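You operate a simulated robot arm through the tools that you are given. There is no shell and no other tool. Be economical: measure what you need, move in short steps, check, and stop when the job is done.

You are at the controls of a simulated robot arm. One attempt, no reset.

Task
Put things in order on the grey cover of the bed. At the end: the folded red sock stands where the folded yellow sock stood; the folded yellow sock stands where the black belt stood; the black belt stands on top of the school statement; the clear short glass stands where the folded red sock stood; the blue tin (marked "TEA BAGS") stands where the clear short glass stood; whatever was shut is shut again. Leave all else as you found it, and nothing knocked over.
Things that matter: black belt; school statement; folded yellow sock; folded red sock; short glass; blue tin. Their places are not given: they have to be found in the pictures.

It is judged by the outcome, as a careful person would: the job done as asked, and still so three seconds after it is handed in. It fails if anything else is knocked over, pushed out of place, dropped, spilled or broken. A push-on lid holds only when it is set on centred and level and pressed home; a screw cap is set on level and turned clockwise until tight.

Robot
A 5-joint arm with a two-finger parallel gripper, fixed in place. Base frame: the origin is at the foot of the arm, x ahead of it, y to its left, z up; the work surface is at about z = -0.002. Lengths are in m, angles in degrees, forces in N, time in s.
With the tool pointing down near the work surface it reaches from about 0.26 to 0.68 m from the base axis. Its first joint turns from -66.0 to 66.0 degrees. The tool tilts only in the upright plane through the base axis and itself; it spins freely about its own axis. Payload 2.9 kg.
The tool frame sits at the grasp point between the pads (the TCP): z along the fingers, y along the line on which they close. The tips reach 0.03 m beyond it. Largest opening 0.11 m; finger width 0.02, thickness 0.01; the body of the gripper, 0.048 by 0.112 m, starts 0.055 m behind the TCP.
Orientation is that of the tool frame in the base frame, as a unit quaternion [w, x, y, z]. With the fingers straight down and closing along the base's y, the tool's x points along the base's -x, its y along +y and its z along -z.

Tools
- The arm moves only by the tool send_rows. Its argument "commands" is a list of rows, each an object of numbers (a shift or turn left out is 0, a gripper value left out holds the last): "dx", "dy", "dz": the shift along the tool's x, y, z in m; "wx", "wy", "wz": the turn, a rotation vector about the tool's x, y, z in degrees; "gripper": the gripper command, from -1 (shut) to 1 (fully open), values between in proportion. In form: [{"dx": .., "dy": .., "dz": .., "wx": .., "wy": .., "wz": .., "gripper": ..}, ...]. A call has 1 to 8 rows; each row is the pose to reach, as a shift and turn from the pose commanded when the call began, along the tool's axes at that moment. A row lasts 0.2 s, in which the tool goes at most 0.05 m and 8.6 degrees; a call with a longer step from one row to the next is refused whole, and so is a gripper value outside its range. Where a pose cannot be reached the arm comes as near as it can. A force on the tool above 40 N (or 10 N above the force at the start of the call, whichever is more), or a blocked arm, ends the call early, and 0.2 s more pass. Each finger travels about 0.108 m/s and halts on what it meets, pressing with about 31 N; the grip force reading is that of the motor and also rises with nothing between the fingers. The clock runs only during rows and for 0.2 s after the last one: add rows that repeat a pose to give the fingers time. The reply holds the time, the measured pose of the TCP, the force on the tool along the base axes, the opening and the grip force, in the units named above and with some noise.
- Cameras (640 x 400 px; columns grow to the right, rows downward): "scene" is fixed at [0.0683, -0.4771, 0.5925]; the picture's right is [0.57, -0.82, 0.00], its down [-0.50, -0.34, -0.80] and it looks along [0.66, 0.45, -0.60] (base axes); focal length 333 px, centre (320, 200). "wrist" rides on the gripper at [0.072, 0.017, -0.103] in the tool frame; the picture's right is [-0.23, 0.97, 0.00], its down [-0.76, -0.18, -0.62] and it looks along [-0.61, -0.14, 0.78] (tool axes); focal length 222 px, centre (320, 200).
- capture(camera): a new picture of that camera. The clock stands still meanwhile.
- probe_pixels(camera, pixels): there is no depth. For up to 12 entries [column, row, z] of the newest picture of that camera ("zoom" is the newest enlarged one), the place [x, y] in the base frame at which the ray of that pixel passes the height z, good to about 0.003 m, but the place of the scene camera against the robot may be out by one fixed shift of up to 0.025 m in any direction. The clock stands still meanwhile.
- zoom(camera, box): a new picture of the part [left, top, right, bottom] of that camera's present view, enlarged. The clock stands still meanwhile.
- close_job(): hands the job in; it is judged then, once.

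Work in short steps. Measure before you move; look again where a grasp or a placing could have gone wrong, and mend it. You have 80 turns and 54 pictures in all, those below and enlarged ones among them. Open the gripper and draw the arm clear of the work before you hand the job in, unless the task says otherwise; then end with one line.

The tools are called after ">>>" by a JSON object that holds its "fn" and its "kwargs". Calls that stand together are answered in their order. send_rows: Moves the arm, as the interface text tells. Its arguments: {"type":"object","properties":{"commands":{"type":"array"}},"required":["commands"]} The other tools are called the same way: capture (camera) takes a picture; probe_pixels (camera, pixels) gives the place at which the rays of pixels pass given heights; zoom (camera, box) takes an enlarged picture of a part of a camera's view; close_job () hands the job in.

At the start:

```text
time_s: 0.0
tcp_pos: [0.4803, -0.0482, 0.27]
orientation: [0.0, -0.001, 1.0, 0.0]
force: [0.0, -1.1, 0.2]
opening: 0.1101
finger_force: 0.2
```

scene: 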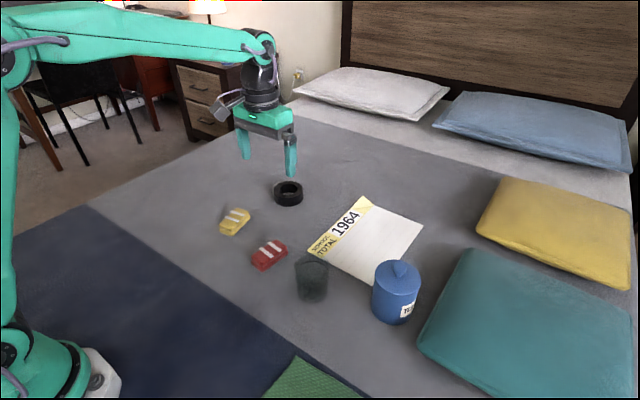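
wrist: 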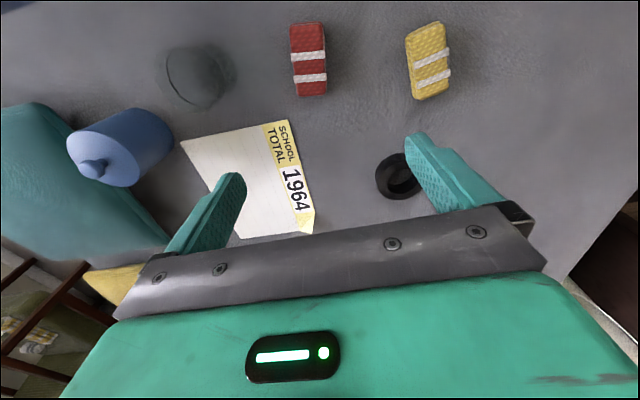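

I'll start with closer looks at the objects, then measure their places.

>>> {"fn": "zoom", "kwargs": {"camera": "scene", "box": [200, 160, 440, 340]}}

>>> {"fn": "probe_pixels", "kwargs": {"camera": "wrist", "pixels": [[308, 60, 0.02], [428, 60, 0.02], [398, 176, 0.02], [195, 75, 0.0], [265, 180, 0.0], [120, 150, 0.05], [287, 120, 0.0], [312, 233, 0.0], [181, 140, 0.0], [232, 240, 0.0]]}}

>>> {"fn": "probe_pixels", "kwargs": {"camera": "scene", "pixels": [[269, 255, 0.02], [235, 222, 0.02], [288, 194, 0.02], [312, 295, 0.0], [397, 268, 0.1], [393, 318, 0.0], [362, 197, 0.0], [423, 225, 0.0], [307, 248, 0.0], [385, 285, 0.0]]}}

```text
2.22 times, centred on (320, 250) of scene
```

zoom: 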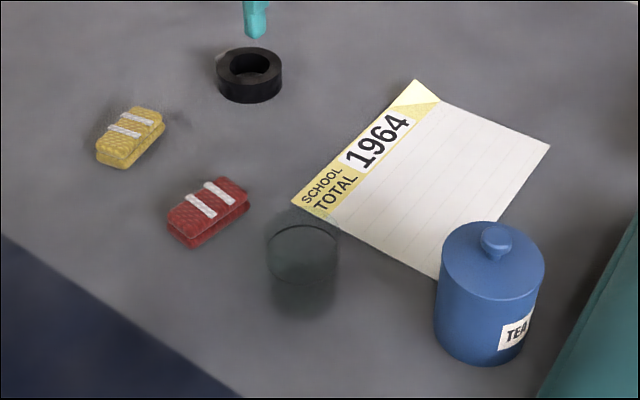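

```text
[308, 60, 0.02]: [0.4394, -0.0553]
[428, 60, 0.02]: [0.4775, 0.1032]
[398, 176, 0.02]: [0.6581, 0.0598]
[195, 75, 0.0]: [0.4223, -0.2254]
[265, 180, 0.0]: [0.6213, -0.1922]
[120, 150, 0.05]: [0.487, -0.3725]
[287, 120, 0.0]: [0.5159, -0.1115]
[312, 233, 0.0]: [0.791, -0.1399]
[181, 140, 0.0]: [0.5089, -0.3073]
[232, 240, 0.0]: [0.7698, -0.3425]
```

```text
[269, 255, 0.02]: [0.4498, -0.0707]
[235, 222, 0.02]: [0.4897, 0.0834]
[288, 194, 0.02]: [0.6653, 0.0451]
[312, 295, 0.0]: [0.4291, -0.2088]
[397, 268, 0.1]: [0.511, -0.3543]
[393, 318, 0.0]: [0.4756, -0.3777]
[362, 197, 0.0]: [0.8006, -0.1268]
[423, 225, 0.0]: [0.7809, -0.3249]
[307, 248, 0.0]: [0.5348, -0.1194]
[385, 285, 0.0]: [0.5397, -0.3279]
```

The scene camera is offset from the wrist by about (+0.012, -0.017). I'll zoom in on the wrist view to find edges precisely.

>>> {"fn": "zoom", "kwargs": {"camera": "wrist", "box": [280, 0, 480, 210]}}

>>> {"fn": "zoom", "kwargs": {"camera": "wrist", "box": [50, 20, 330, 250]}}

```text
1.90 times, centred on (380, 105) of wrist
```

zoom: 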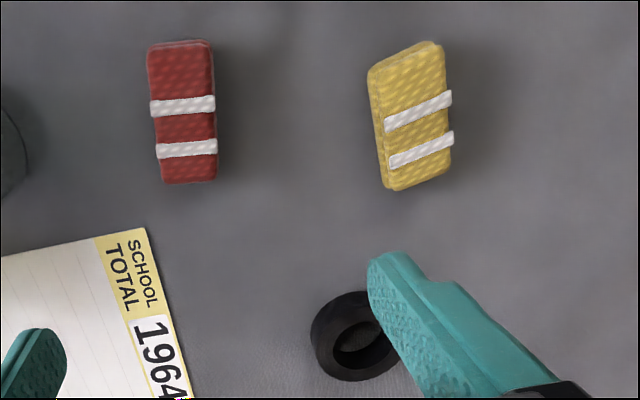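

```text
1.74 times, centred on (190, 135) of wrist
```

zoom: 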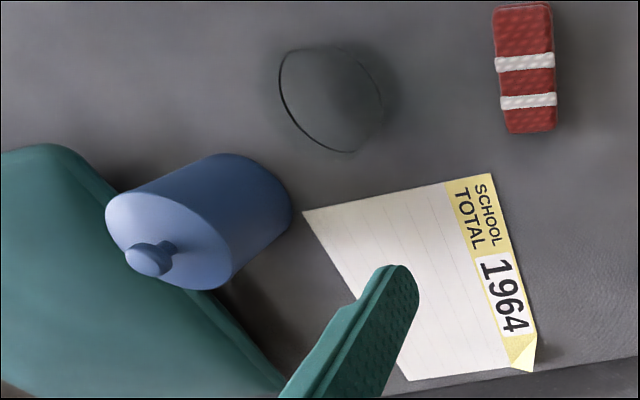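

I'll back off so both socks and the belt sit mid-view, unobstructed.

>>> {"fn": "send_rows", "kwargs": {"commands": [{"dx": 0.04, "dy": 0.03, "gripper": 1}, {"dx": 0.08, "dy": 0.06}, {"dx": 0.1, "dy": 0.09}, {"dx": 0.1, "dy": 0.09}]}}

>>> {"fn": "capture", "kwargs": {"camera": "wrist"}}

```text
time_s: 1.0
tcp_pos: [0.377, 0.0447, 0.27]
orientation: [-0.001, -0.001, 1.0, 0.0]
force: [-0.5, -0.9, 0.4]
opening: 0.1099
finger_force: 0.1
```

```text
48 pictures are left
```

wrist: 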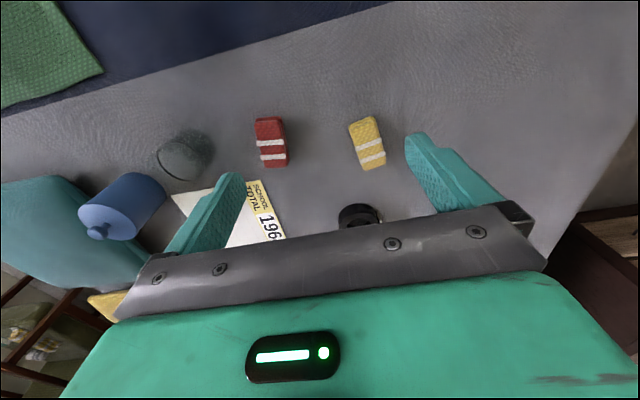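

Too far back; I'll move over and closer so the belt appears in the upper, clear part of the view.

>>> {"fn": "send_rows", "kwargs": {"commands": [{"dx": -0.045}, {"dx": -0.09}, {"dx": -0.135, "dz": 0.01}, {"dx": -0.175, "dz": 0.03}, {"dx": -0.2, "dz": 0.05}, {"dx": -0.2, "dz": 0.05}]}}

>>> {"fn": "capture", "kwargs": {"camera": "wrist"}}

```text
time_s: 2.4
tcp_pos: [0.5817, 0.0444, 0.2197]
orientation: [0.0, 0.001, 1.0, 0.0]
force: [-0.3, -0.8, -0.3]
opening: 0.1101
finger_force: 0.1
```

```text
47 pictures are left
```

wrist: 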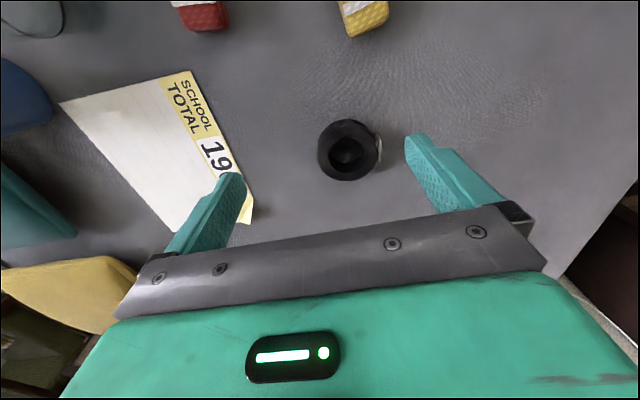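

>>> {"fn": "zoom", "kwargs": {"camera": "wrist", "box": [290, 100, 410, 200]}}

>>> {"fn": "probe_pixels", "kwargs": {"camera": "wrist", "pixels": [[318, 150, 0.0], [318, 150, 0.03], [379, 150, 0.0], [379, 150, 0.03], [347, 119, 0.0], [349, 119, 0.03], [348, 181, 0.0], [348, 181, 0.03], [60, 102, 0], [190, 70, 0], [180, 232, 0], [250, 223, 0]]}}

```text
4.00 times, centred on (350, 150) of wrist
```

zoom: 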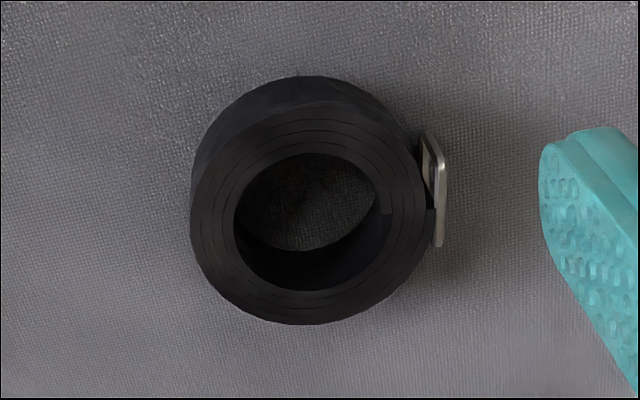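

```text
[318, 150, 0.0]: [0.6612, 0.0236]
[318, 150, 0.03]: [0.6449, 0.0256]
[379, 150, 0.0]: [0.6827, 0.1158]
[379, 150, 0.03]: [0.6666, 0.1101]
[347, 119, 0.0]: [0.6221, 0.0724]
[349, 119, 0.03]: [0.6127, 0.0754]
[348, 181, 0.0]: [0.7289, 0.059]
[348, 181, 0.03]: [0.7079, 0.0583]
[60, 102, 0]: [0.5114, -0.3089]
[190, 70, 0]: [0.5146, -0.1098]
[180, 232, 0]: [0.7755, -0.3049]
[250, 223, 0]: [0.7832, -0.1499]
```

The belt's centre is about (0.664, 0.063), diameter about 0.083, with the buckle on its +y side. I'll turn the gripper 90° to close along x, clear of the buckle, while moving over it.

>>> {"fn": "send_rows", "kwargs": {"commands": [{"dx": -0.02, "wz": 8.5}, {"dx": -0.04, "wz": 17}, {"dx": -0.06, "dy": 0.01, "wz": 25.5}, {"dx": -0.082, "dy": 0.019, "wz": 34}, {"dx": -0.082, "dy": 0.019, "wz": 42.5}, {"dx": -0.082, "dy": 0.019, "wz": 51}, {"dx": -0.082, "dy": 0.019, "wz": 59.5}, {"dx": -0.082, "dy": 0.019, "wz": 68}]}}

>>> {"fn": "send_rows", "kwargs": {"commands": [{"wz": 8.5}, {"wz": 16}, {"wz": 22, "dz": 0.03}, {"wz": 22, "dz": 0.06}, {"wz": 22, "dz": 0.08}]}}

>>> {"fn": "capture", "kwargs": {"camera": "wrist"}}

>>> {"fn": "capture", "kwargs": {"camera": "scene"}}

```text
time_s: 4.2
tcp_pos: [0.6502, 0.0621, 0.217]
orientation: [0.0, 0.559, 0.829, 0.0]
force: [-0.7, 0.4, -0.6]
opening: 0.1099
finger_force: 0.0
out of reach, approached as far as the arm can: row 4, 5, 6, 7, 8
```

```text
time_s: 5.4
tcp_pos: [0.648, 0.06, 0.1364]
orientation: [0.001, 0.707, 0.707, 0.0]
force: [0.2, -0.3, -0.8]
opening: 0.11
finger_force: 0.0
```

```text
45 pictures are left
```

wrist: 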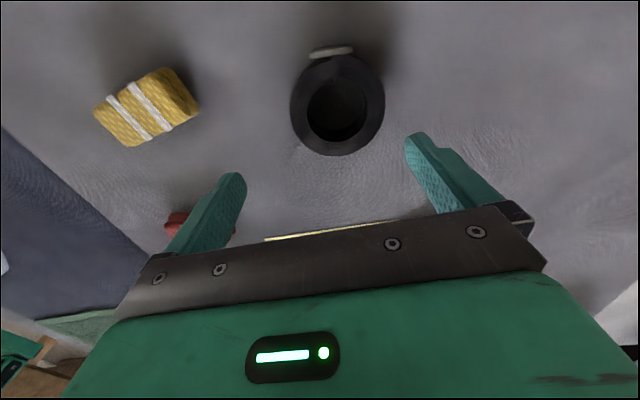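

```text
44 pictures are left
```

scene: 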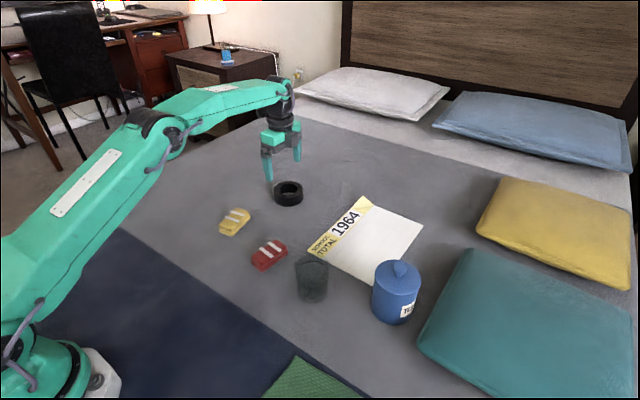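

Now re-measuring the belt from this turned view (edges at columns 290/385, rows 54/156).

>>> {"fn": "probe_pixels", "kwargs": {"camera": "wrist", "pixels": [[290, 105, 0.0], [290, 105, 0.03], [385, 105, 0.0], [385, 105, 0.03], [337, 156, 0.0], [337, 156, 0.03], [335, 54, 0.0], [335, 54, 0.03], [147, 108, 0.02], [311, 52, 0.02], [352, 50, 0.02]]}}

```text
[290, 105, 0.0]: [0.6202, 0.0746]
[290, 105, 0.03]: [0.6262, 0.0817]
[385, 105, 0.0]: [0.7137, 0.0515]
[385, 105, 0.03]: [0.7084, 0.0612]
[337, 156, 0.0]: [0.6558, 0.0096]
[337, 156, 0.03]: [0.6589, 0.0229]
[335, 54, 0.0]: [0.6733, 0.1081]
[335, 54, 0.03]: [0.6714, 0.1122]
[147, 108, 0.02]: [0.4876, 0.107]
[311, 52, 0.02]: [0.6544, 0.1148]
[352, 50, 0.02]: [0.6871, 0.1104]
```

Belt centre is (0.667, 0.064); shift by 19 mm in x and 4 mm in y, lower to z≈0.036 and grip.

>>> {"fn": "send_rows", "kwargs": {"commands": [{"dx": 0.004, "dy": 0.019, "dz": 0.02}, {"dx": 0.004, "dy": 0.019, "dz": 0.05}, {"dx": 0.004, "dy": 0.019, "dz": 0.075}, {"dx": 0.004, "dy": 0.019, "dz": 0.075}]}}

>>> {"fn": "capture", "kwargs": {"camera": "wrist"}}

```text
time_s: 6.4
tcp_pos: [0.6682, 0.0655, 0.061]
orientation: [0.0, 0.707, 0.707, -0.001]
force: [0.4, -0.1, -0.2]
opening: 0.1098
finger_force: 0.0
```

```text
43 pictures are left
```

wrist: 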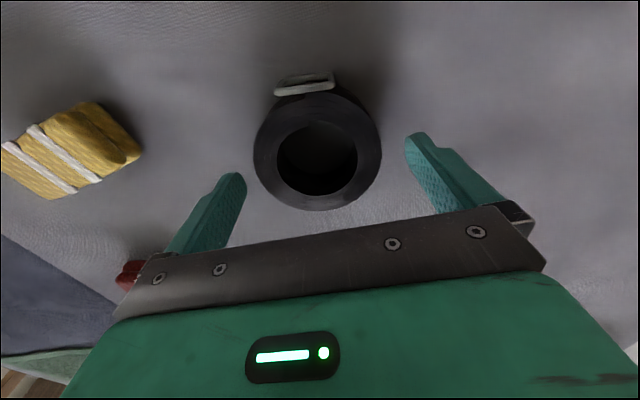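

Aligned between the fingers; lower to z≈0.034 and close.

>>> {"fn": "send_rows", "kwargs": {"commands": [{"dz": 0.014, "gripper": 1}, {"dz": 0.027}, {"dz": 0.027}, {"dz": 0.027, "gripper": -1}, {"dz": 0.027, "gripper": -1}, {"dz": 0.027, "gripper": -1}]}}

>>> {"fn": "capture", "kwargs": {"camera": "wrist"}}

```text
time_s: 6.8
tcp_pos: [0.6682, 0.0656, 0.0597]
orientation: [0.001, 0.707, 0.707, 0.001]
force: [-3.6, -1.1, 5.1]
opening: 0.11
finger_force: 0.0
stopped in row 2: the force on the tool passed its limit (the readings are from after the stop); the commanded pose is now the measured one
```

```text
42 pictures are left
```

wrist: 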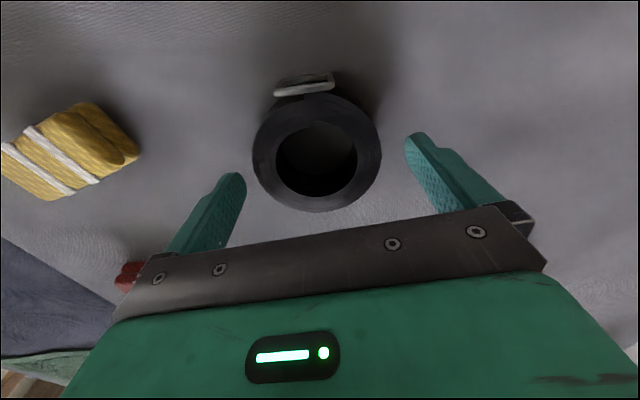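

The tool stopped on a force at tip height ≈0.03, though the picture shows no obvious overlap. I'll measure the ring again and look from the scene.

>>> {"fn": "probe_pixels", "kwargs": {"camera": "wrist", "pixels": [[253, 150, 0.03], [253, 150, 0.04], [381, 150, 0.03], [381, 150, 0.04], [318, 212, 0.03], [318, 212, 0.04], [316, 93, 0.03], [316, 93, 0.0], [235, 175, 0.03], [412, 136, 0.03], [253, 150, 0.0], [381, 150, 0.0]]}}

>>> {"fn": "zoom", "kwargs": {"camera": "scene", "box": [200, 100, 360, 220]}}

```text
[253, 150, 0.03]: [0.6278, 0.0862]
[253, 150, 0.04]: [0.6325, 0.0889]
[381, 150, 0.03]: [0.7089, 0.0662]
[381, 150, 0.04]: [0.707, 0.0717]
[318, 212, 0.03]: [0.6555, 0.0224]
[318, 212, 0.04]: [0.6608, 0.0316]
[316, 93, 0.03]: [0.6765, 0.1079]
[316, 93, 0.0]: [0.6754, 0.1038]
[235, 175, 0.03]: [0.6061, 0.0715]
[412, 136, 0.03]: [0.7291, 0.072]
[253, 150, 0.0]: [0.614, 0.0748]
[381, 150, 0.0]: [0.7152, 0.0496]
```

```text
3.33 times, centred on (280, 160) of scene
```

zoom: 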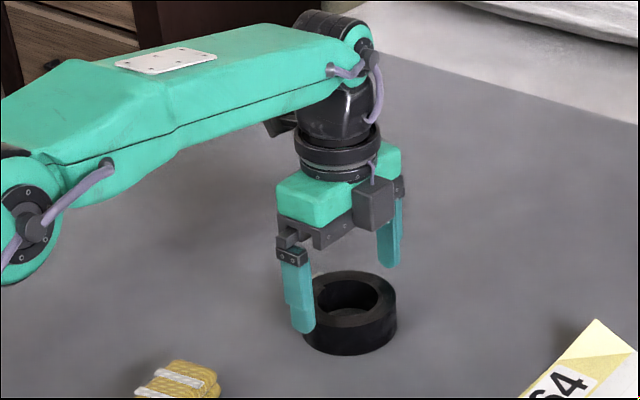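

>>> {"fn": "probe_pixels", "kwargs": {"camera": "zoom", "pixels": [[303, 332, 0.03], [303, 332, 0.0], [390, 265, 0.03], [350, 356, 0.0], [350, 272, 0.03], [350, 328, 0.03], [396, 300, 0.03]]}}

>>> {"fn": "zoom", "kwargs": {"camera": "wrist", "box": [160, 60, 480, 260]}}

```text
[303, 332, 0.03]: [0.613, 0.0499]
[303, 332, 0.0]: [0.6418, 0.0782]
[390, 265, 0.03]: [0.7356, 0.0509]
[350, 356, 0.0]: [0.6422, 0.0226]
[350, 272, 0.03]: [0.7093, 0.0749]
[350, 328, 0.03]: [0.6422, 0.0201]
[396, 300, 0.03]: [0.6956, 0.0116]
```

```text
2.00 times, centred on (320, 160) of wrist
```

zoom: 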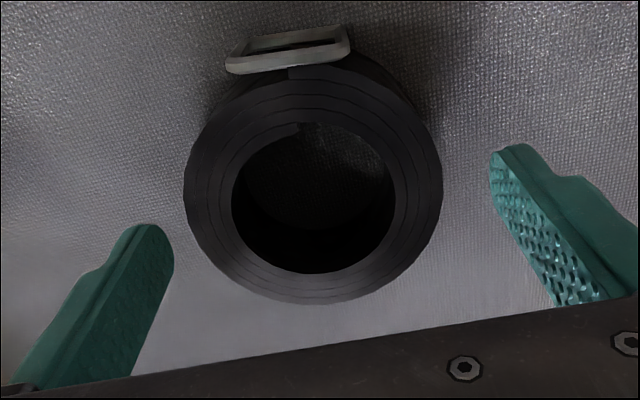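

No overlap visible. I'll lift slightly and lower again in small steps to see where the resistance comes from.

>>> {"fn": "send_rows", "kwargs": {"commands": [{"dz": -0.01, "gripper": 1}, {"dz": -0.01}, {"dz": -0.004}, {"dz": 0.0}, {"dz": 0.003}, {"dz": 0.003}]}}

```text
time_s: 8.2
tcp_pos: [0.6694, 0.0659, 0.0599]
orientation: [0.001, 0.707, 0.707, 0.001]
force: [-15.1, 0.3, 29.8]
opening: 0.1104
finger_force: 0.2
```

A firm contact pushes up and toward the base. I'll lift and look for something faint, possibly a clear object, near the fingers.

>>> {"fn": "send_rows", "kwargs": {"commands": [{"dz": -0.04}, {"dz": -0.08}, {"dz": -0.1, "dx": 0.03}, {"dz": -0.1, "dx": 0.05}]}}

>>> {"fn": "zoom", "kwargs": {"camera": "wrist", "box": [220, 0, 540, 200]}}

>>> {"fn": "zoom", "kwargs": {"camera": "scene", "box": [230, 140, 390, 240]}}

```text
time_s: 9.2
tcp_pos: [0.6597, 0.1017, 0.1547]
orientation: [0.001, 0.707, 0.707, 0.0]
force: [-0.1, 0.7, -0.4]
opening: 0.1098
finger_force: 0.0
out of reach, approached as far as the arm can: row 3, 4
```

```text
2.00 times, centred on (380, 100) of wrist
```

zoom: 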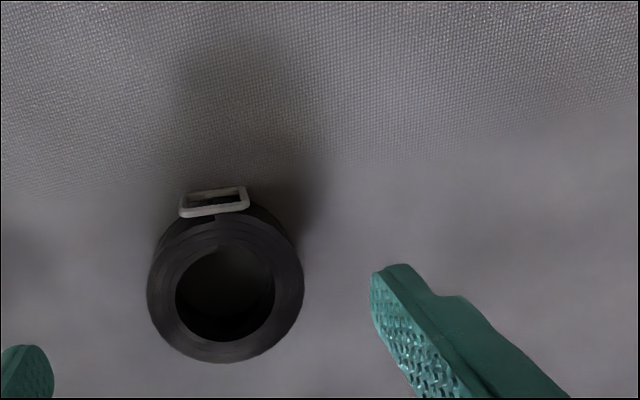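

```text
4.00 times, centred on (310, 190) of scene
```

zoom: 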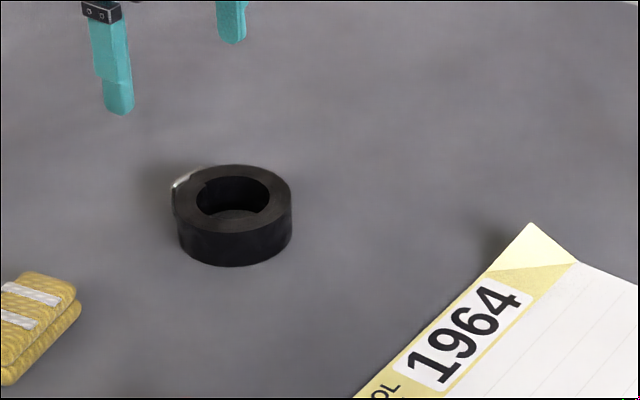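

Nothing hidden there. The -x push suggests the near finger catching the belt's near rim, so I'll try again 7 mm nearer the base with small steps.

>>> {"fn": "send_rows", "kwargs": {"commands": [{"dx": -0.036, "dz": 0.03}, {"dx": -0.036, "dz": 0.07, "dy": 0.002}, {"dx": -0.036, "dz": 0.085, "dy": 0.002}, {"dx": -0.036, "dz": 0.092, "dy": 0.002}, {"dx": -0.036, "dz": 0.098, "dy": 0.002}, {"dx": -0.036, "dz": 0.103, "dy": 0.002}]}}

```text
time_s: 10.7
tcp_pos: [0.6755, 0.0687, 0.0603]
orientation: [0.0, 0.707, 0.707, 0.0]
force: [-1.6, -1.1, 1.1]
opening: 0.1099
finger_force: 0.0
out of reach, approached as far as the arm can: row 1, 2, 3, 4, 5, 6
stopped in row 6: the force on the tool passed its limit (the readings are from after the stop); the commanded pose is now the measured one
```

The same height blocks again, with the arm near its reach limit. I'll lift, shift to x≈0.661, y≈0.065 and probe down gently.

>>> {"fn": "send_rows", "kwargs": {"commands": [{"dz": -0.015}, {"dz": -0.015, "dx": -0.003, "dy": -0.014}, {"dz": -0.005, "dx": -0.003, "dy": -0.014}, {"dz": 0.002, "dx": -0.003, "dy": -0.014}, {"dz": 0.005, "dx": -0.003, "dy": -0.014}, {"dz": 0.005, "dx": -0.003, "dy": -0.014}]}}

>>> {"fn": "zoom", "kwargs": {"camera": "wrist", "box": [160, 60, 480, 260]}}

```text
time_s: 12.1
tcp_pos: [0.6762, 0.067, 0.0582]
orientation: [0.0, 0.707, 0.708, 0.001]
force: [-5.9, -2.3, 11.6]
opening: 0.1102
finger_force: 0.1
out of reach, approached as far as the arm can: row 2, 3, 4, 5, 6
```

```text
2.00 times, centred on (320, 160) of wrist
```

zoom: 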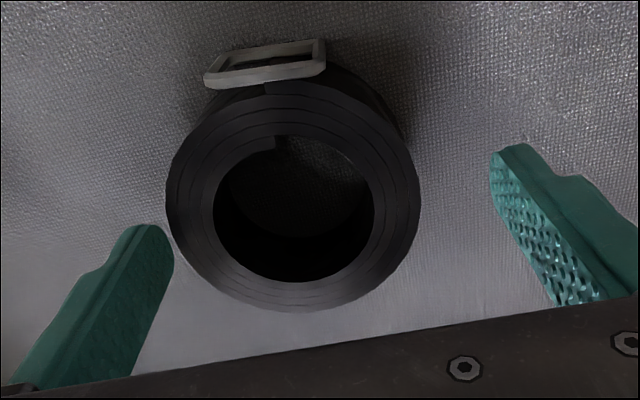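

The arm did not follow the shift. I'll lift straight up, then read where it is.

>>> {"fn": "send_rows", "kwargs": {"commands": [{"dz": -0.03}, {"dz": -0.03}]}}

>>> {"fn": "send_rows", "kwargs": {"commands": [{"dy": -0.02}, {"dy": -0.04}, {"dy": -0.04}]}}

```text
time_s: 12.7
tcp_pos: [0.675, 0.0671, 0.0884]
orientation: [0.0, 0.708, 0.706, 0.0]
force: [0.5, -0.2, -0.7]
opening: 0.11
finger_force: 0.0
```

```text
time_s: 13.5
tcp_pos: [0.6735, 0.0673, 0.0892]
orientation: [0.0, 0.707, 0.707, 0.0]
force: [-0.1, 0.6, 0.3]
opening: 0.1098
finger_force: 0.1
out of reach, approached as far as the arm can: row 1, 2, 3
```

The arm seems stuck fully stretched. I'll fold it by tilting slightly while pulling inwards, then straighten up.

>>> {"fn": "send_rows", "kwargs": {"commands": [{"dy": -0.02, "wx": -6, "dz": -0.02}, {"dy": -0.05, "wx": -8, "dz": -0.03}, {"dy": -0.06, "wx": -8, "dz": -0.03}, {"dy": -0.06, "wx": -8, "dz": -0.03}]}}

```text
time_s: 14.5
tcp_pos: [0.6946, 0.0727, 0.1335]
orientation: [0.044, 0.705, 0.706, 0.054]
force: [0.0, 0.2, -0.4]
opening: 0.11
finger_force: 0.0
out of reach, approached as far as the arm can: row 1, 2, 3, 4
```

Still stretched out. I'll try lowering a bit first, which should bend the elbow, and then pull inward.

>>> {"fn": "send_rows", "kwargs": {"commands": [{"dz": 0.02}, {"dz": 0.04}, {"dz": 0.04, "dy": -0.03}, {"dz": 0.04, "dy": -0.06}, {"dz": 0.04, "dy": -0.09}, {"dz": 0.04, "dy": -0.09}]}}

>>> {"fn": "capture", "kwargs": {"camera": "scene"}}

```text
time_s: 15.9
tcp_pos: [0.7015, 0.0718, 0.0932]
orientation: [0.044, 0.705, 0.706, 0.054]
force: [0.4, -0.4, -0.5]
opening: 0.11
finger_force: 0.0
out of reach, approached as far as the arm can: row 3, 4, 5, 6
```

```text
36 pictures are left
```

scene: 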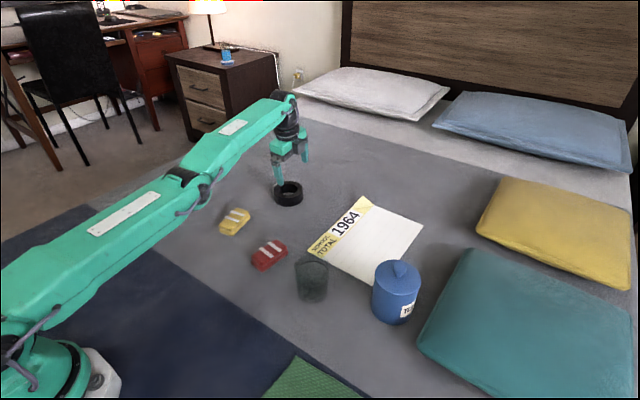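

Scene view confirms the arm is dead straight. I'll raise high, then descend, so that the elbow is worked loose.

>>> {"fn": "send_rows", "kwargs": {"commands": [{"dz": -0.04}, {"dz": -0.08}, {"dz": -0.12}, {"dz": -0.16}, {"dz": -0.16, "dy": -0.04}, {"dz": -0.16, "dy": -0.08}, {"dz": -0.16, "dy": -0.12}, {"dz": -0.16, "dy": -0.12}]}}

```text
time_s: 17.7
tcp_pos: [0.6631, 0.0744, 0.252]
orientation: [0.044, 0.705, 0.706, 0.053]
force: [-0.8, -0.4, 0.8]
opening: 0.1099
finger_force: 0.1
out of reach, approached as far as the arm can: row 3, 4, 5, 6, 7, 8
```

>>> {"fn": "send_rows", "kwargs": {"commands": [{"dz": 0.03, "dy": -0.03}, {"dz": 0.06, "dy": -0.06}, {"dz": 0.09, "dy": -0.09}, {"dz": 0.12, "dy": -0.12}, {"dz": 0.12, "dy": -0.15}, {"dz": 0.12, "dy": -0.18}, {"dz": 0.12, "dy": -0.2}, {"dz": 0.12, "dy": -0.2}]}}

```text
time_s: 19.5
tcp_pos: [0.6765, 0.0823, 0.21]
orientation: [0.042, 0.704, 0.706, 0.053]
force: [0.5, -0.4, 0.2]
opening: 0.1101
finger_force: 0.0
out of reach, approached as far as the arm can: row 1, 2, 3, 4, 5, 6, 7, 8
```

I'll descend straight down without any inward demand and level the tool, so that the elbow has to bend.

>>> {"fn": "send_rows", "kwargs": {"commands": [{"dz": 0.03, "wx": 2}, {"dz": 0.06, "wx": 4}, {"dz": 0.09, "wx": 6}, {"dz": 0.11, "wx": 8}, {"dz": 0.11, "wx": 8}]}}

```text
time_s: 20.7
tcp_pos: [0.6725, 0.0823, 0.0968]
orientation: [0.0, 0.707, 0.707, 0.0]
force: [0.6, 0.6, -0.8]
opening: 0.1103
finger_force: 0.0
out of reach, approached as far as the arm can: row 1, 2, 3, 4, 5
```

I'll swing sideways over empty bed (y≈0.2), away from the belt, to sort the arm out there.

>>> {"fn": "send_rows", "kwargs": {"commands": [{"dx": 0.03, "dy": -0.006}, {"dx": 0.06, "dy": -0.015}, {"dx": 0.09, "dy": -0.028}, {"dx": 0.12, "dy": -0.043}, {"dx": 0.12, "dy": -0.05}, {"dx": 0.12, "dy": -0.06}, {"dx": 0.12, "dy": -0.06}]}}

```text
time_s: 22.3
tcp_pos: [0.6418, 0.2098, 0.0999]
orientation: [-0.001, 0.707, 0.707, -0.001]
force: [0.4, -0.9, 0.4]
opening: 0.1097
finger_force: 0.0
out of reach, approached as far as the arm can: row 3, 4, 5, 6, 7
```

Now descend here over bare bed to see whether it is blocked as well.

>>> {"fn": "send_rows", "kwargs": {"commands": [{"dz": 0.02}, {"dz": 0.035}, {"dz": 0.045}, {"dz": 0.055}, {"dz": 0.06}, {"dz": 0.06}]}}

>>> {"fn": "zoom", "kwargs": {"camera": "scene", "box": [0, 40, 340, 380]}}

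```text
time_s: 23.7
tcp_pos: [0.6467, 0.2111, 0.04]
orientation: [-0.001, 0.707, 0.707, -0.001]
force: [0.2, 1.1, 0.3]
opening: 0.1099
finger_force: 0.1
out of reach, approached as far as the arm can: row 3, 4, 5, 6
```

```text
1.18 times, centred on (170, 210) of scene
```

zoom: 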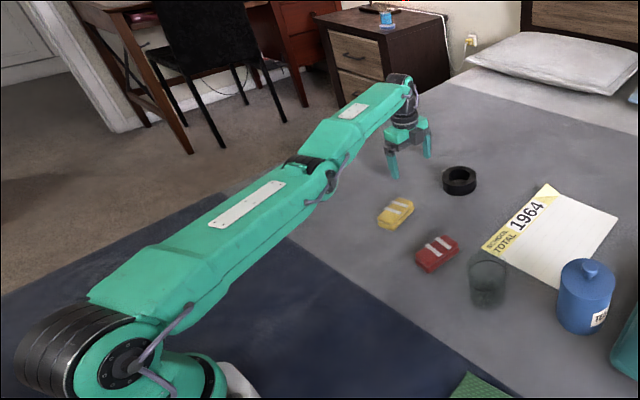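

Here it descends freely, so the earlier stop really was contact on the belt. To un-straighten the elbow I'll lift and tilt the nose in about the wrist, in the arm's own plane.

>>> {"fn": "send_rows", "kwargs": {"commands": [{"dz": -0.04}, {"dz": -0.08}, {"dz": -0.082, "dx": -0.0087, "dy": -0.0266, "wx": 7.6, "wy": -2.48}, {"dz": -0.088, "dx": -0.017, "dy": -0.052, "wx": 15.2, "wy": -4.97}, {"dz": -0.097, "dx": -0.025, "dy": -0.077, "wx": 22.8, "wy": -7.45}, {"dz": -0.11, "dx": -0.033, "dy": -0.101, "wx": 30.4, "wy": -9.93}, {"dz": -0.11, "dx": -0.04, "dy": -0.121, "wx": 30.4, "wy": -9.93}, {"dz": -0.11, "dx": -0.05, "dy": -0.15, "wx": 30.4, "wy": -9.93}]}}

```text
time_s: 25.5
tcp_pos: [0.4946, 0.1625, 0.1485]
orientation: [-0.123, 0.68, 0.68, -0.246]
force: [-0.3, -0.7, 0.1]
opening: 0.11
finger_force: 0.0
out of reach, approached as far as the arm can: row 2, 3, 4, 5, 6
```

Unstuck. Now level the tool again.

>>> {"fn": "send_rows", "kwargs": {"commands": [{"wx": -7.6, "wy": 2.48}, {"wx": -15.2, "wy": 4.97}, {"wx": -22.8, "wy": 7.45}, {"wx": -30.4, "wy": 9.93}, {"wx": -30.4, "wy": 9.93}]}}

>>> {"fn": "capture", "kwargs": {"camera": "scene"}}

```text
time_s: 26.7
tcp_pos: [0.4952, 0.1626, 0.149]
orientation: [0.001, 0.707, 0.708, 0.001]
force: [-0.2, 0.3, 0.1]
opening: 0.11
finger_force: 0.1
```

```text
34 pictures are left
```

scene: 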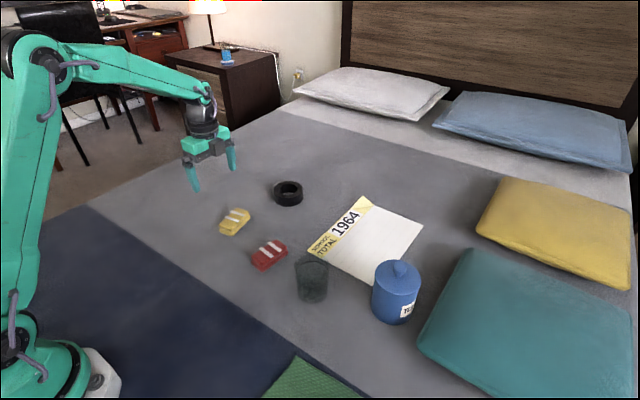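

The belt looks unmoved at (288,193). Instead of spanning the whole coil at the reach limit, I'll pinch the coil's near wall with one finger inside the hole: target TCP (0.635, 0.064), opening 0.05.

>>> {"fn": "send_rows", "kwargs": {"commands": [{"dx": -0.025, "dy": 0.035, "gripper": -0.09}, {"dx": -0.05, "dy": 0.07}, {"dx": -0.075, "dy": 0.105, "dz": 0.01}, {"dx": -0.0985, "dy": 0.14, "dz": 0.03}, {"dx": -0.0985, "dy": 0.14, "dz": 0.06}, {"dx": -0.0985, "dy": 0.14, "dz": 0.07}, {"dx": -0.0985, "dy": 0.14, "dz": 0.07}]}}

>>> {"fn": "capture", "kwargs": {"camera": "wrist"}}

```text
time_s: 28.3
tcp_pos: [0.6352, 0.0644, 0.0778]
orientation: [0.001, 0.707, 0.707, 0.0]
force: [-0.5, -0.8, 0.6]
opening: 0.05
finger_force: 0.1
```

```text
33 pictures are left
```

wrist: 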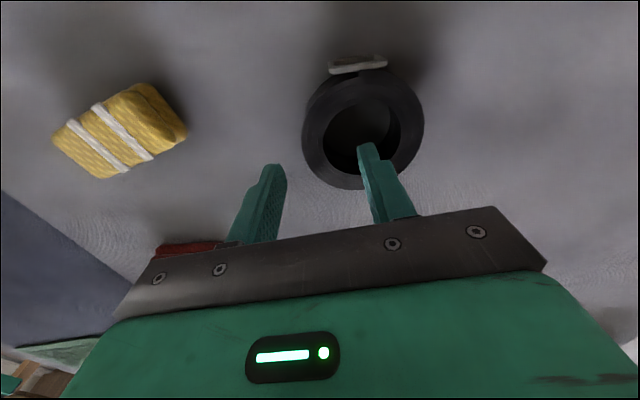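

>>> {"fn": "probe_pixels", "kwargs": {"camera": "wrist", "pixels": [[302, 130, 0.03], [424, 125, 0.03], [362, 189, 0.03], [326, 130, 0.03], [399, 128, 0.03], [362, 172, 0.03], [370, 98, 0.03], [120, 128, 0.03]]}}

>>> {"fn": "zoom", "kwargs": {"camera": "scene", "box": [230, 130, 350, 220]}}

```text
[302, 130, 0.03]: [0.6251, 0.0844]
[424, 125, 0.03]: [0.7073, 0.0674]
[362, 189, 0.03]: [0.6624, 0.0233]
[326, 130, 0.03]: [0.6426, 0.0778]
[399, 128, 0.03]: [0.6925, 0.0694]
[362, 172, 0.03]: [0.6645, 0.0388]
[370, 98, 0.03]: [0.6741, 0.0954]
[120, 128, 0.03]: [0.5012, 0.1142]
```

```text
4.44 times, centred on (290, 175) of scene
```

zoom: 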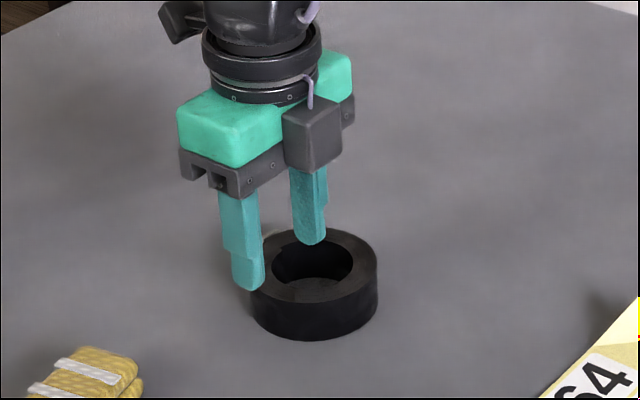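

The right finger is over the hole and the left finger outside the wall. Lower gently to z≈0.038.

>>> {"fn": "send_rows", "kwargs": {"commands": [{"dz": 0.01}, {"dz": 0.02}, {"dz": 0.03}, {"dz": 0.04}, {"dz": 0.04}]}}

```text
time_s: 29.5
tcp_pos: [0.6357, 0.0646, 0.0397]
orientation: [0.0, 0.707, 0.707, 0.0]
force: [-0.3, -0.4, 0.3]
opening: 0.0502
finger_force: 0.1
```

No contact on the way down. Close on the wall.

>>> {"fn": "send_rows", "kwargs": {"commands": [{"gripper": -1, "dz": 0.003}, {"gripper": -1, "dz": 0.003}, {"gripper": -1, "dz": 0.003}]}}

>>> {"fn": "capture", "kwargs": {"camera": "wrist"}}

```text
time_s: 30.3
tcp_pos: [0.6367, 0.0631, 0.0373]
orientation: [0.0, 0.707, 0.707, 0.001]
force: [-13.9, -2.4, 24.5]
opening: 0.0276
finger_force: 30.3
```

```text
31 pictures are left
```

wrist: 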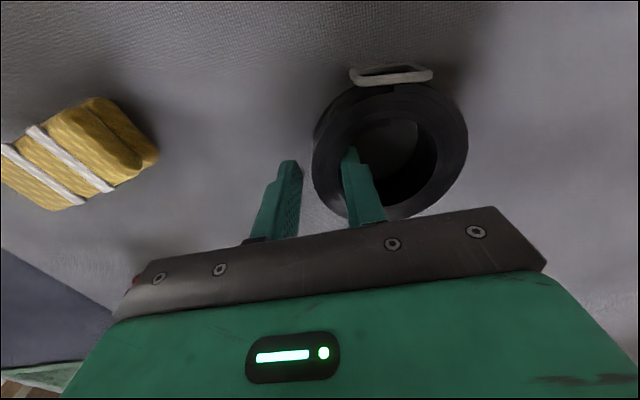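

Gripped (opening 0.028, force 30 N). Lift slowly and check.

>>> {"fn": "send_rows", "kwargs": {"commands": [{"dz": -0.01, "gripper": -1}, {"dz": -0.025}, {"dz": -0.04}, {"dz": -0.05}, {"dz": -0.05}]}}

>>> {"fn": "zoom", "kwargs": {"camera": "scene", "box": [200, 120, 380, 250]}}

```text
time_s: 31.5
tcp_pos: [0.6343, 0.063, 0.0862]
orientation: [0.0, 0.707, 0.707, 0.0]
force: [0.1, -0.3, -2.3]
opening: 0.0275
finger_force: 30.4
```

```text
3.08 times, centred on (290, 185) of scene
```

zoom: 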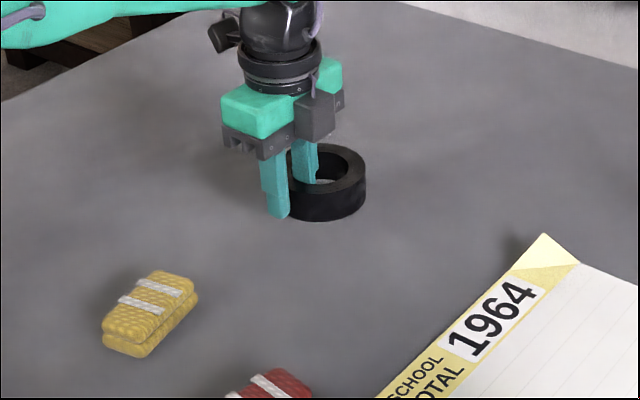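

Belt is held level. Its centre is about 31 mm ahead of the TCP; carry it to the statement: TCP to (0.598, -0.215).

>>> {"fn": "send_rows", "kwargs": {"commands": [{"dz": -0.014, "dy": -0.01, "dx": -0.03}, {"dz": -0.014, "dy": -0.025, "dx": -0.07}, {"dz": -0.014, "dy": -0.036, "dx": -0.115}, {"dz": -0.014, "dy": -0.036, "dx": -0.16}, {"dz": -0.014, "dy": -0.036, "dx": -0.205}, {"dz": -0.014, "dy": -0.036, "dx": -0.25}, {"dz": -0.014, "dy": -0.036, "dx": -0.278}, {"dz": -0.014, "dy": -0.036, "dx": -0.278}]}}

>>> {"fn": "capture", "kwargs": {"camera": "scene"}}

>>> {"fn": "capture", "kwargs": {"camera": "wrist"}}

```text
time_s: 33.3
tcp_pos: [0.6001, -0.2158, 0.1006]
orientation: [0.001, 0.707, 0.707, 0.0]
force: [-0.5, 0.3, -1.4]
opening: 0.0273
finger_force: 31.1
```

```text
29 pictures are left
```

scene: 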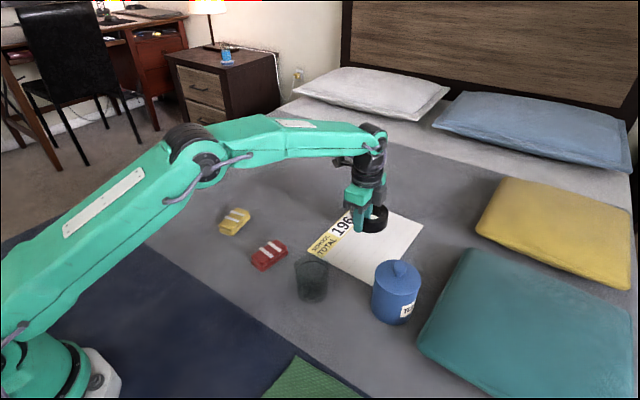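

```text
28 pictures are left
```

wrist: 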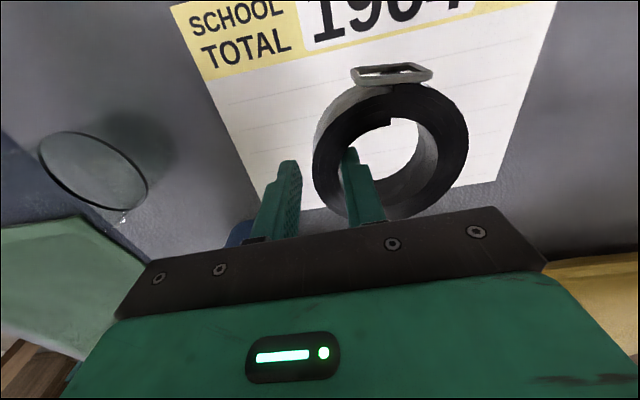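

Good: over the paper's middle. Lower until the belt touches (grip height was ~0.038), then open to 0.05.

>>> {"fn": "send_rows", "kwargs": {"commands": [{"dz": 0.02}, {"dz": 0.04}, {"dz": 0.053}, {"dz": 0.059}, {"dz": 0.061}, {"dz": 0.061, "gripper": -0.09}, {"dz": 0.061, "gripper": -0.09}, {"dz": 0.061, "gripper": -0.09}]}}

```text
time_s: 35.1
tcp_pos: [0.5998, -0.2151, 0.0401]
orientation: [0.0, 0.707, 0.707, -0.001]
force: [0.1, -0.3, -0.4]
opening: 0.0501
finger_force: 0.1
```

Released. Lift straight, then swing to the yellow sock turning the gripper back.

>>> {"fn": "send_rows", "kwargs": {"commands": [{"dz": -0.02}, {"dz": -0.06}, {"dz": -0.1, "dy": -0.01}, {"dz": -0.14, "dy": -0.03}, {"dz": -0.14, "dy": -0.03}]}}

>>> {"fn": "send_rows", "kwargs": {"commands": [{"dx": 0.04, "dy": -0.012, "wz": -8.5, "gripper": 1}, {"dx": 0.08, "dy": -0.024, "wz": -17}, {"dx": 0.12, "dy": -0.036, "wz": -25.5}, {"dx": 0.16, "dy": -0.048, "wz": -34}, {"dx": 0.2, "dy": -0.06, "wz": -42.5}, {"dx": 0.24, "dy": -0.072, "wz": -51}, {"dx": 0.28, "dy": -0.084, "wz": -59.5}, {"dx": 0.315, "dy": -0.0925, "wz": -68}]}}

>>> {"fn": "send_rows", "kwargs": {"commands": [{"wz": -8.5}, {"wz": -17}, {"wz": -22}, {"wz": -22}]}}

>>> {"fn": "capture", "kwargs": {"camera": "wrist"}}

>>> {"fn": "capture", "kwargs": {"camera": "scene"}}

```text
time_s: 36.3
tcp_pos: [0.5698, -0.2158, 0.1793]
orientation: [0.0, 0.707, 0.707, 0.0]
force: [0.5, 0.4, 0.0]
opening: 0.0502
finger_force: 0.1
```

```text
time_s: 38.1
tcp_pos: [0.4785, 0.1026, 0.1798]
orientation: [0.0, 0.189, 0.982, 0.0]
force: [0.2, -0.2, -0.7]
opening: 0.1101
finger_force: 0.1
```

```text
time_s: 39.1
tcp_pos: [0.4792, 0.1014, 0.1798]
orientation: [0.001, -0.001, 1.0, -0.001]
force: [0.4, -0.5, -0.5]
opening: 0.1098
finger_force: 0.1
```

```text
27 pictures are left
```

wrist: 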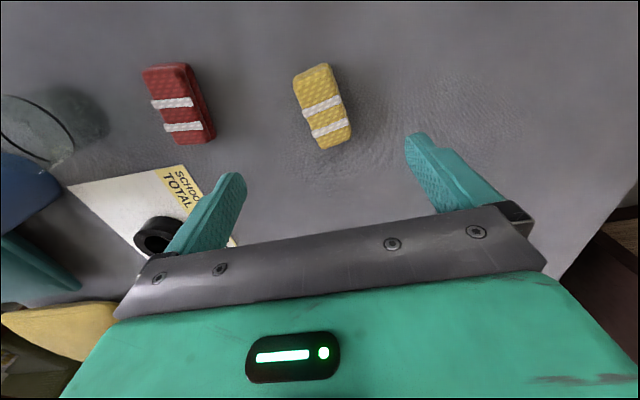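

```text
26 pictures are left
```

scene: 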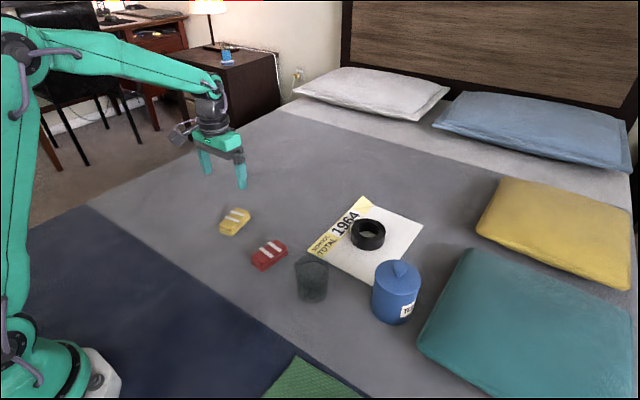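

Belt sits on the statement. Zoom for sock corners.

>>> {"fn": "zoom", "kwargs": {"camera": "wrist", "box": [120, 40, 400, 170]}}

```text
2.29 times, centred on (260, 105) of wrist
```

zoom: 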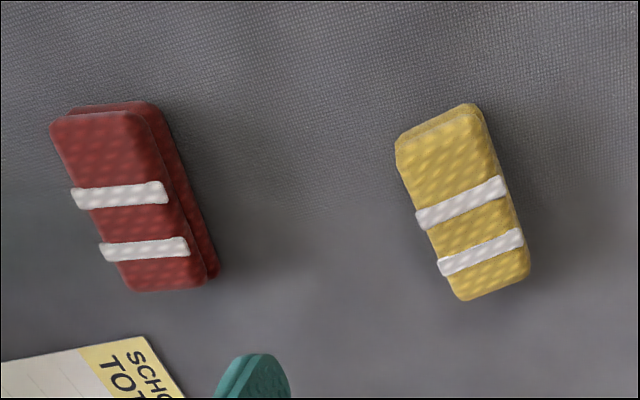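

>>> {"fn": "probe_pixels", "kwargs": {"camera": "zoom", "pixels": [[398, 145, 0.03], [482, 112, 0.03], [530, 272, 0.03], [460, 300, 0.03], [464, 202, 0.03], [52, 125, 0.03], [140, 115, 0.03], [206, 280, 0.03], [128, 290, 0.03], [129, 200, 0.03], [165, 110, 0.0], [220, 272, 0.0]]}}

```text
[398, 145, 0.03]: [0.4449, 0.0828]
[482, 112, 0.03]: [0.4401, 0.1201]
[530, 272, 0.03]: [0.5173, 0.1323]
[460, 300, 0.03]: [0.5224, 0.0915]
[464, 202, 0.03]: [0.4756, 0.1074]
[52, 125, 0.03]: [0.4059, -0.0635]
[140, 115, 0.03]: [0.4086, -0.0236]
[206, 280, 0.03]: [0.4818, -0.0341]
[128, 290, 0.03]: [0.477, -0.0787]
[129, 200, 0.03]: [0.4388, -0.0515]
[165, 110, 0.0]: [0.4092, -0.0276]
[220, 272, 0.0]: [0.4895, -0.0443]
```

Yellow sock: centre (0.481, 0.107), long axis turned +7.7°. Red: centre (0.443, -0.050), turned -10°. Align and descend on the yellow one, then grip.

>>> {"fn": "send_rows", "kwargs": {"commands": [{"dx": -0.002, "dy": 0.005, "wz": -7.7, "dz": 0.04}, {"dx": -0.002, "dy": 0.005, "wz": -7.7, "dz": 0.08}, {"dx": -0.002, "dy": 0.005, "wz": -7.7, "dz": 0.115}, {"dx": -0.002, "dy": 0.005, "wz": -7.7, "dz": 0.135}, {"dx": -0.002, "dy": 0.005, "wz": -7.7, "dz": 0.14}, {"dx": -0.002, "dy": 0.005, "wz": -7.7, "dz": 0.14, "gripper": -1}, {"dx": -0.002, "dy": 0.005, "wz": -7.7, "dz": 0.14, "gripper": -1}, {"dx": -0.002, "dy": 0.005, "wz": -7.7, "dz": 0.14, "gripper": -1}]}}

>>> {"fn": "send_rows", "kwargs": {"commands": [{"dz": 0, "gripper": -1}, {"dz": -0.02}, {"dz": -0.05}, {"dz": -0.07}, {"dz": -0.07}]}}

>>> {"fn": "capture", "kwargs": {"camera": "wrist"}}

```text
time_s: 40.9
tcp_pos: [0.479, 0.1027, 0.0392]
orientation: [0.0, -0.067, 0.998, 0.0]
force: [0.3, 0.0, 0.8]
opening: 0.0451
finger_force: 31.7
```

```text
time_s: 42.1
tcp_pos: [0.4775, 0.105, 0.1113]
orientation: [0.0, -0.067, 0.998, 0.0]
force: [0.0, 0.4, -0.1]
opening: 0.0448
finger_force: 30.7
```

```text
24 pictures are left
```

wrist: 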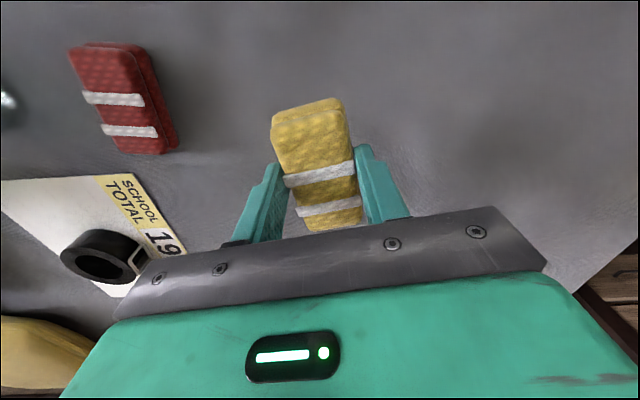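

Held well. Carry it, kept low, to the belt's old place (0.665, 0.064).

>>> {"fn": "send_rows", "kwargs": {"commands": [{"dx": -0.035, "dy": -0.012}, {"dx": -0.07, "dy": -0.025}, {"dx": -0.105, "dy": -0.038, "dz": 0.01}, {"dx": -0.14, "dy": -0.051, "dz": 0.02}, {"dx": -0.165, "dy": -0.06, "dz": 0.03}, {"dx": -0.1803, "dy": -0.0657, "dz": 0.04}, {"dx": -0.1803, "dy": -0.0657, "dz": 0.04}]}}

```text
time_s: 43.7
tcp_pos: [0.6674, 0.0642, 0.0684]
orientation: [0.0, -0.067, 0.998, 0.0]
force: [0.2, -0.6, -0.3]
opening: 0.0447
finger_force: 31.4
```

>>> {"fn": "send_rows", "kwargs": {"commands": [{"dx": 0.002, "dz": 0.015}, {"dx": 0.002, "dz": 0.025}, {"dx": 0.002, "dz": 0.0285}, {"dx": 0.002, "dz": 0.0285}, {"dx": 0.002, "dz": 0.0285, "gripper": 0.6}, {"dx": 0.002, "dz": 0.0285, "gripper": 0.6}, {"dx": 0.002, "dz": 0.0285, "gripper": 0.6}]}}

>>> {"fn": "send_rows", "kwargs": {"commands": [{"dz": -0.02}, {"dx": 0.01, "dz": -0.06}, {"dx": 0.05, "dz": -0.08}, {"dx": 0.09, "dz": -0.1}, {"dx": 0.13, "dz": -0.12, "gripper": 1}, {"dx": 0.13, "dz": -0.12}]}}

>>> {"fn": "capture", "kwargs": {"camera": "wrist"}}

```text
time_s: 45.3
tcp_pos: [0.6648, 0.0642, 0.0406]
orientation: [0.0, -0.068, 0.998, 0.0]
force: [-1.1, 0.2, -0.1]
opening: 0.088
finger_force: 0.0
```

```text
time_s: 46.7
tcp_pos: [0.5351, 0.0471, 0.1583]
orientation: [0.0, -0.067, 0.998, 0.0]
force: [0.0, -0.2, 0.7]
opening: 0.11
finger_force: 0.1
```

```text
23 pictures are left
```

wrist: 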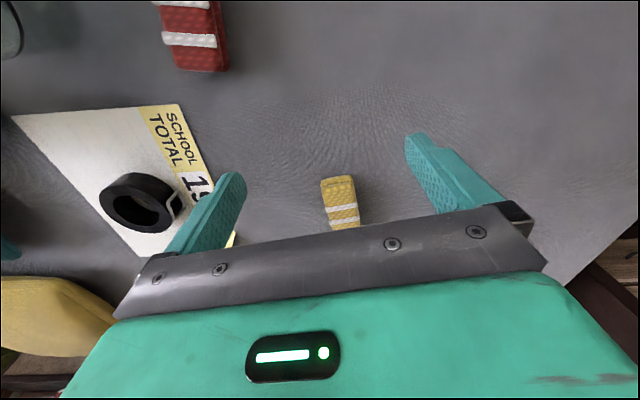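

Yellow sock stands at the belt's old spot. Now go over the red sock (0.443, -0.050), turning to -10°, and look.

>>> {"fn": "send_rows", "kwargs": {"commands": [{"dx": 0.03, "dy": -0.025, "wz": 6}, {"dx": 0.06, "dy": -0.05, "wz": 12}, {"dx": 0.09, "dy": -0.075, "wz": 17.7}, {"dx": 0.1039, "dy": -0.0839, "wz": 17.7}, {"dx": 0.1039, "dy": -0.0839, "wz": 17.7}]}}

>>> {"fn": "zoom", "kwargs": {"camera": "wrist", "box": [160, 20, 480, 220]}}

```text
time_s: 47.9
tcp_pos: [0.4435, -0.0509, 0.1621]
orientation: [0.0, 0.087, 0.996, 0.0]
force: [0.4, 0.6, -0.1]
opening: 0.1101
finger_force: 0.1
```

```text
2.00 times, centred on (320, 120) of wrist
```

zoom: 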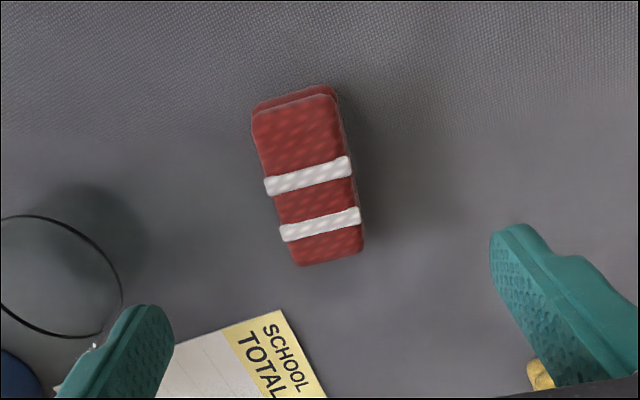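

>>> {"fn": "probe_pixels", "kwargs": {"camera": "zoom", "pixels": [[253, 118, 0.03], [335, 97, 0.03], [363, 250, 0.03], [300, 265, 0.03], [253, 105, 0.0], [338, 90, 0.0], [125, 290, 0.0], [125, 290, 0.08], [0, 225, 0.08]]}}

```text
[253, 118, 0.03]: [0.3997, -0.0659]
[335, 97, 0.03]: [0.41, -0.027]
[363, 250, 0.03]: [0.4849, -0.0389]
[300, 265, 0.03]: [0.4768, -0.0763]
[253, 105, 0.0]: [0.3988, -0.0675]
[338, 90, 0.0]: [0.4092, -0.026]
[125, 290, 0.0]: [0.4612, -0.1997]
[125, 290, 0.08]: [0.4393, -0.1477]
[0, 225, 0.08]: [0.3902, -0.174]
```

Centre (0.443, -0.052), aligned. Descend and grip the red sock, then lift.

>>> {"fn": "send_rows", "kwargs": {"commands": [{"dz": 0.04}, {"dz": 0.08}, {"dz": 0.105}, {"dz": 0.118}, {"dz": 0.122}, {"dz": 0.122, "gripper": -1}, {"dz": 0.122, "gripper": -1}, {"dz": 0.122, "gripper": -1}]}}

>>> {"fn": "send_rows", "kwargs": {"commands": [{"gripper": -1}, {"dz": -0.02}, {"dz": -0.05}, {"dz": -0.08}, {"dz": -0.08}]}}

>>> {"fn": "capture", "kwargs": {"camera": "wrist"}}

```text
time_s: 49.7
tcp_pos: [0.4441, -0.0489, 0.0394]
orientation: [-0.001, 0.087, 0.996, 0.0]
force: [-0.3, -0.3, 0.1]
opening: 0.0449
finger_force: 31.2
```

```text
time_s: 50.9
tcp_pos: [0.4433, -0.0463, 0.1189]
orientation: [0.0, 0.088, 0.996, 0.0]
force: [-0.2, 0.2, -0.9]
opening: 0.0449
finger_force: 30.9
```

```text
21 pictures are left
```

wrist: 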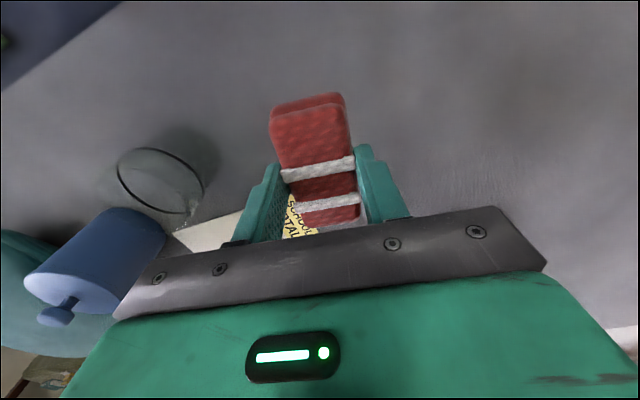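

Held. Carry to the yellow sock's old place (0.481, 0.106), lower and release.

>>> {"fn": "send_rows", "kwargs": {"commands": [{"dx": -0.003, "dy": 0.04}, {"dx": -0.006, "dy": 0.08}, {"dx": -0.009, "dy": 0.12}, {"dx": -0.0111, "dy": 0.1553}, {"dx": -0.0111, "dy": 0.1553, "dz": 0.03}, {"dx": -0.0111, "dy": 0.1553, "dz": 0.06}, {"dx": -0.0111, "dy": 0.1553, "dz": 0.075}, {"dx": -0.0111, "dy": 0.1553, "dz": 0.078}]}}

>>> {"fn": "send_rows", "kwargs": {"commands": [{"gripper": 0.6}, {"gripper": 0.6}, {"gripper": 0.6}, {"dz": -0.03}, {"dz": -0.07}, {"dz": -0.11}, {"dz": -0.15}, {"dz": -0.15, "gripper": 1}]}}

>>> {"fn": "capture", "kwargs": {"camera": "scene"}}

```text
time_s: 52.7
tcp_pos: [0.4824, 0.1009, 0.0406]
orientation: [0.0, 0.087, 0.996, 0.0]
force: [0.4, 0.2, -0.2]
opening: 0.0447
finger_force: 30.7
```

```text
time_s: 54.5
tcp_pos: [0.4818, 0.1004, 0.1906]
orientation: [0.0, 0.087, 0.996, 0.0]
force: [-0.3, 0.5, 0.6]
opening: 0.11
finger_force: 0.0
```

```text
20 pictures are left
```

scene: 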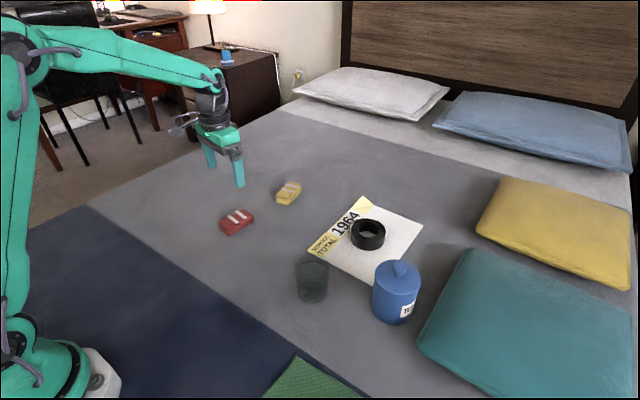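

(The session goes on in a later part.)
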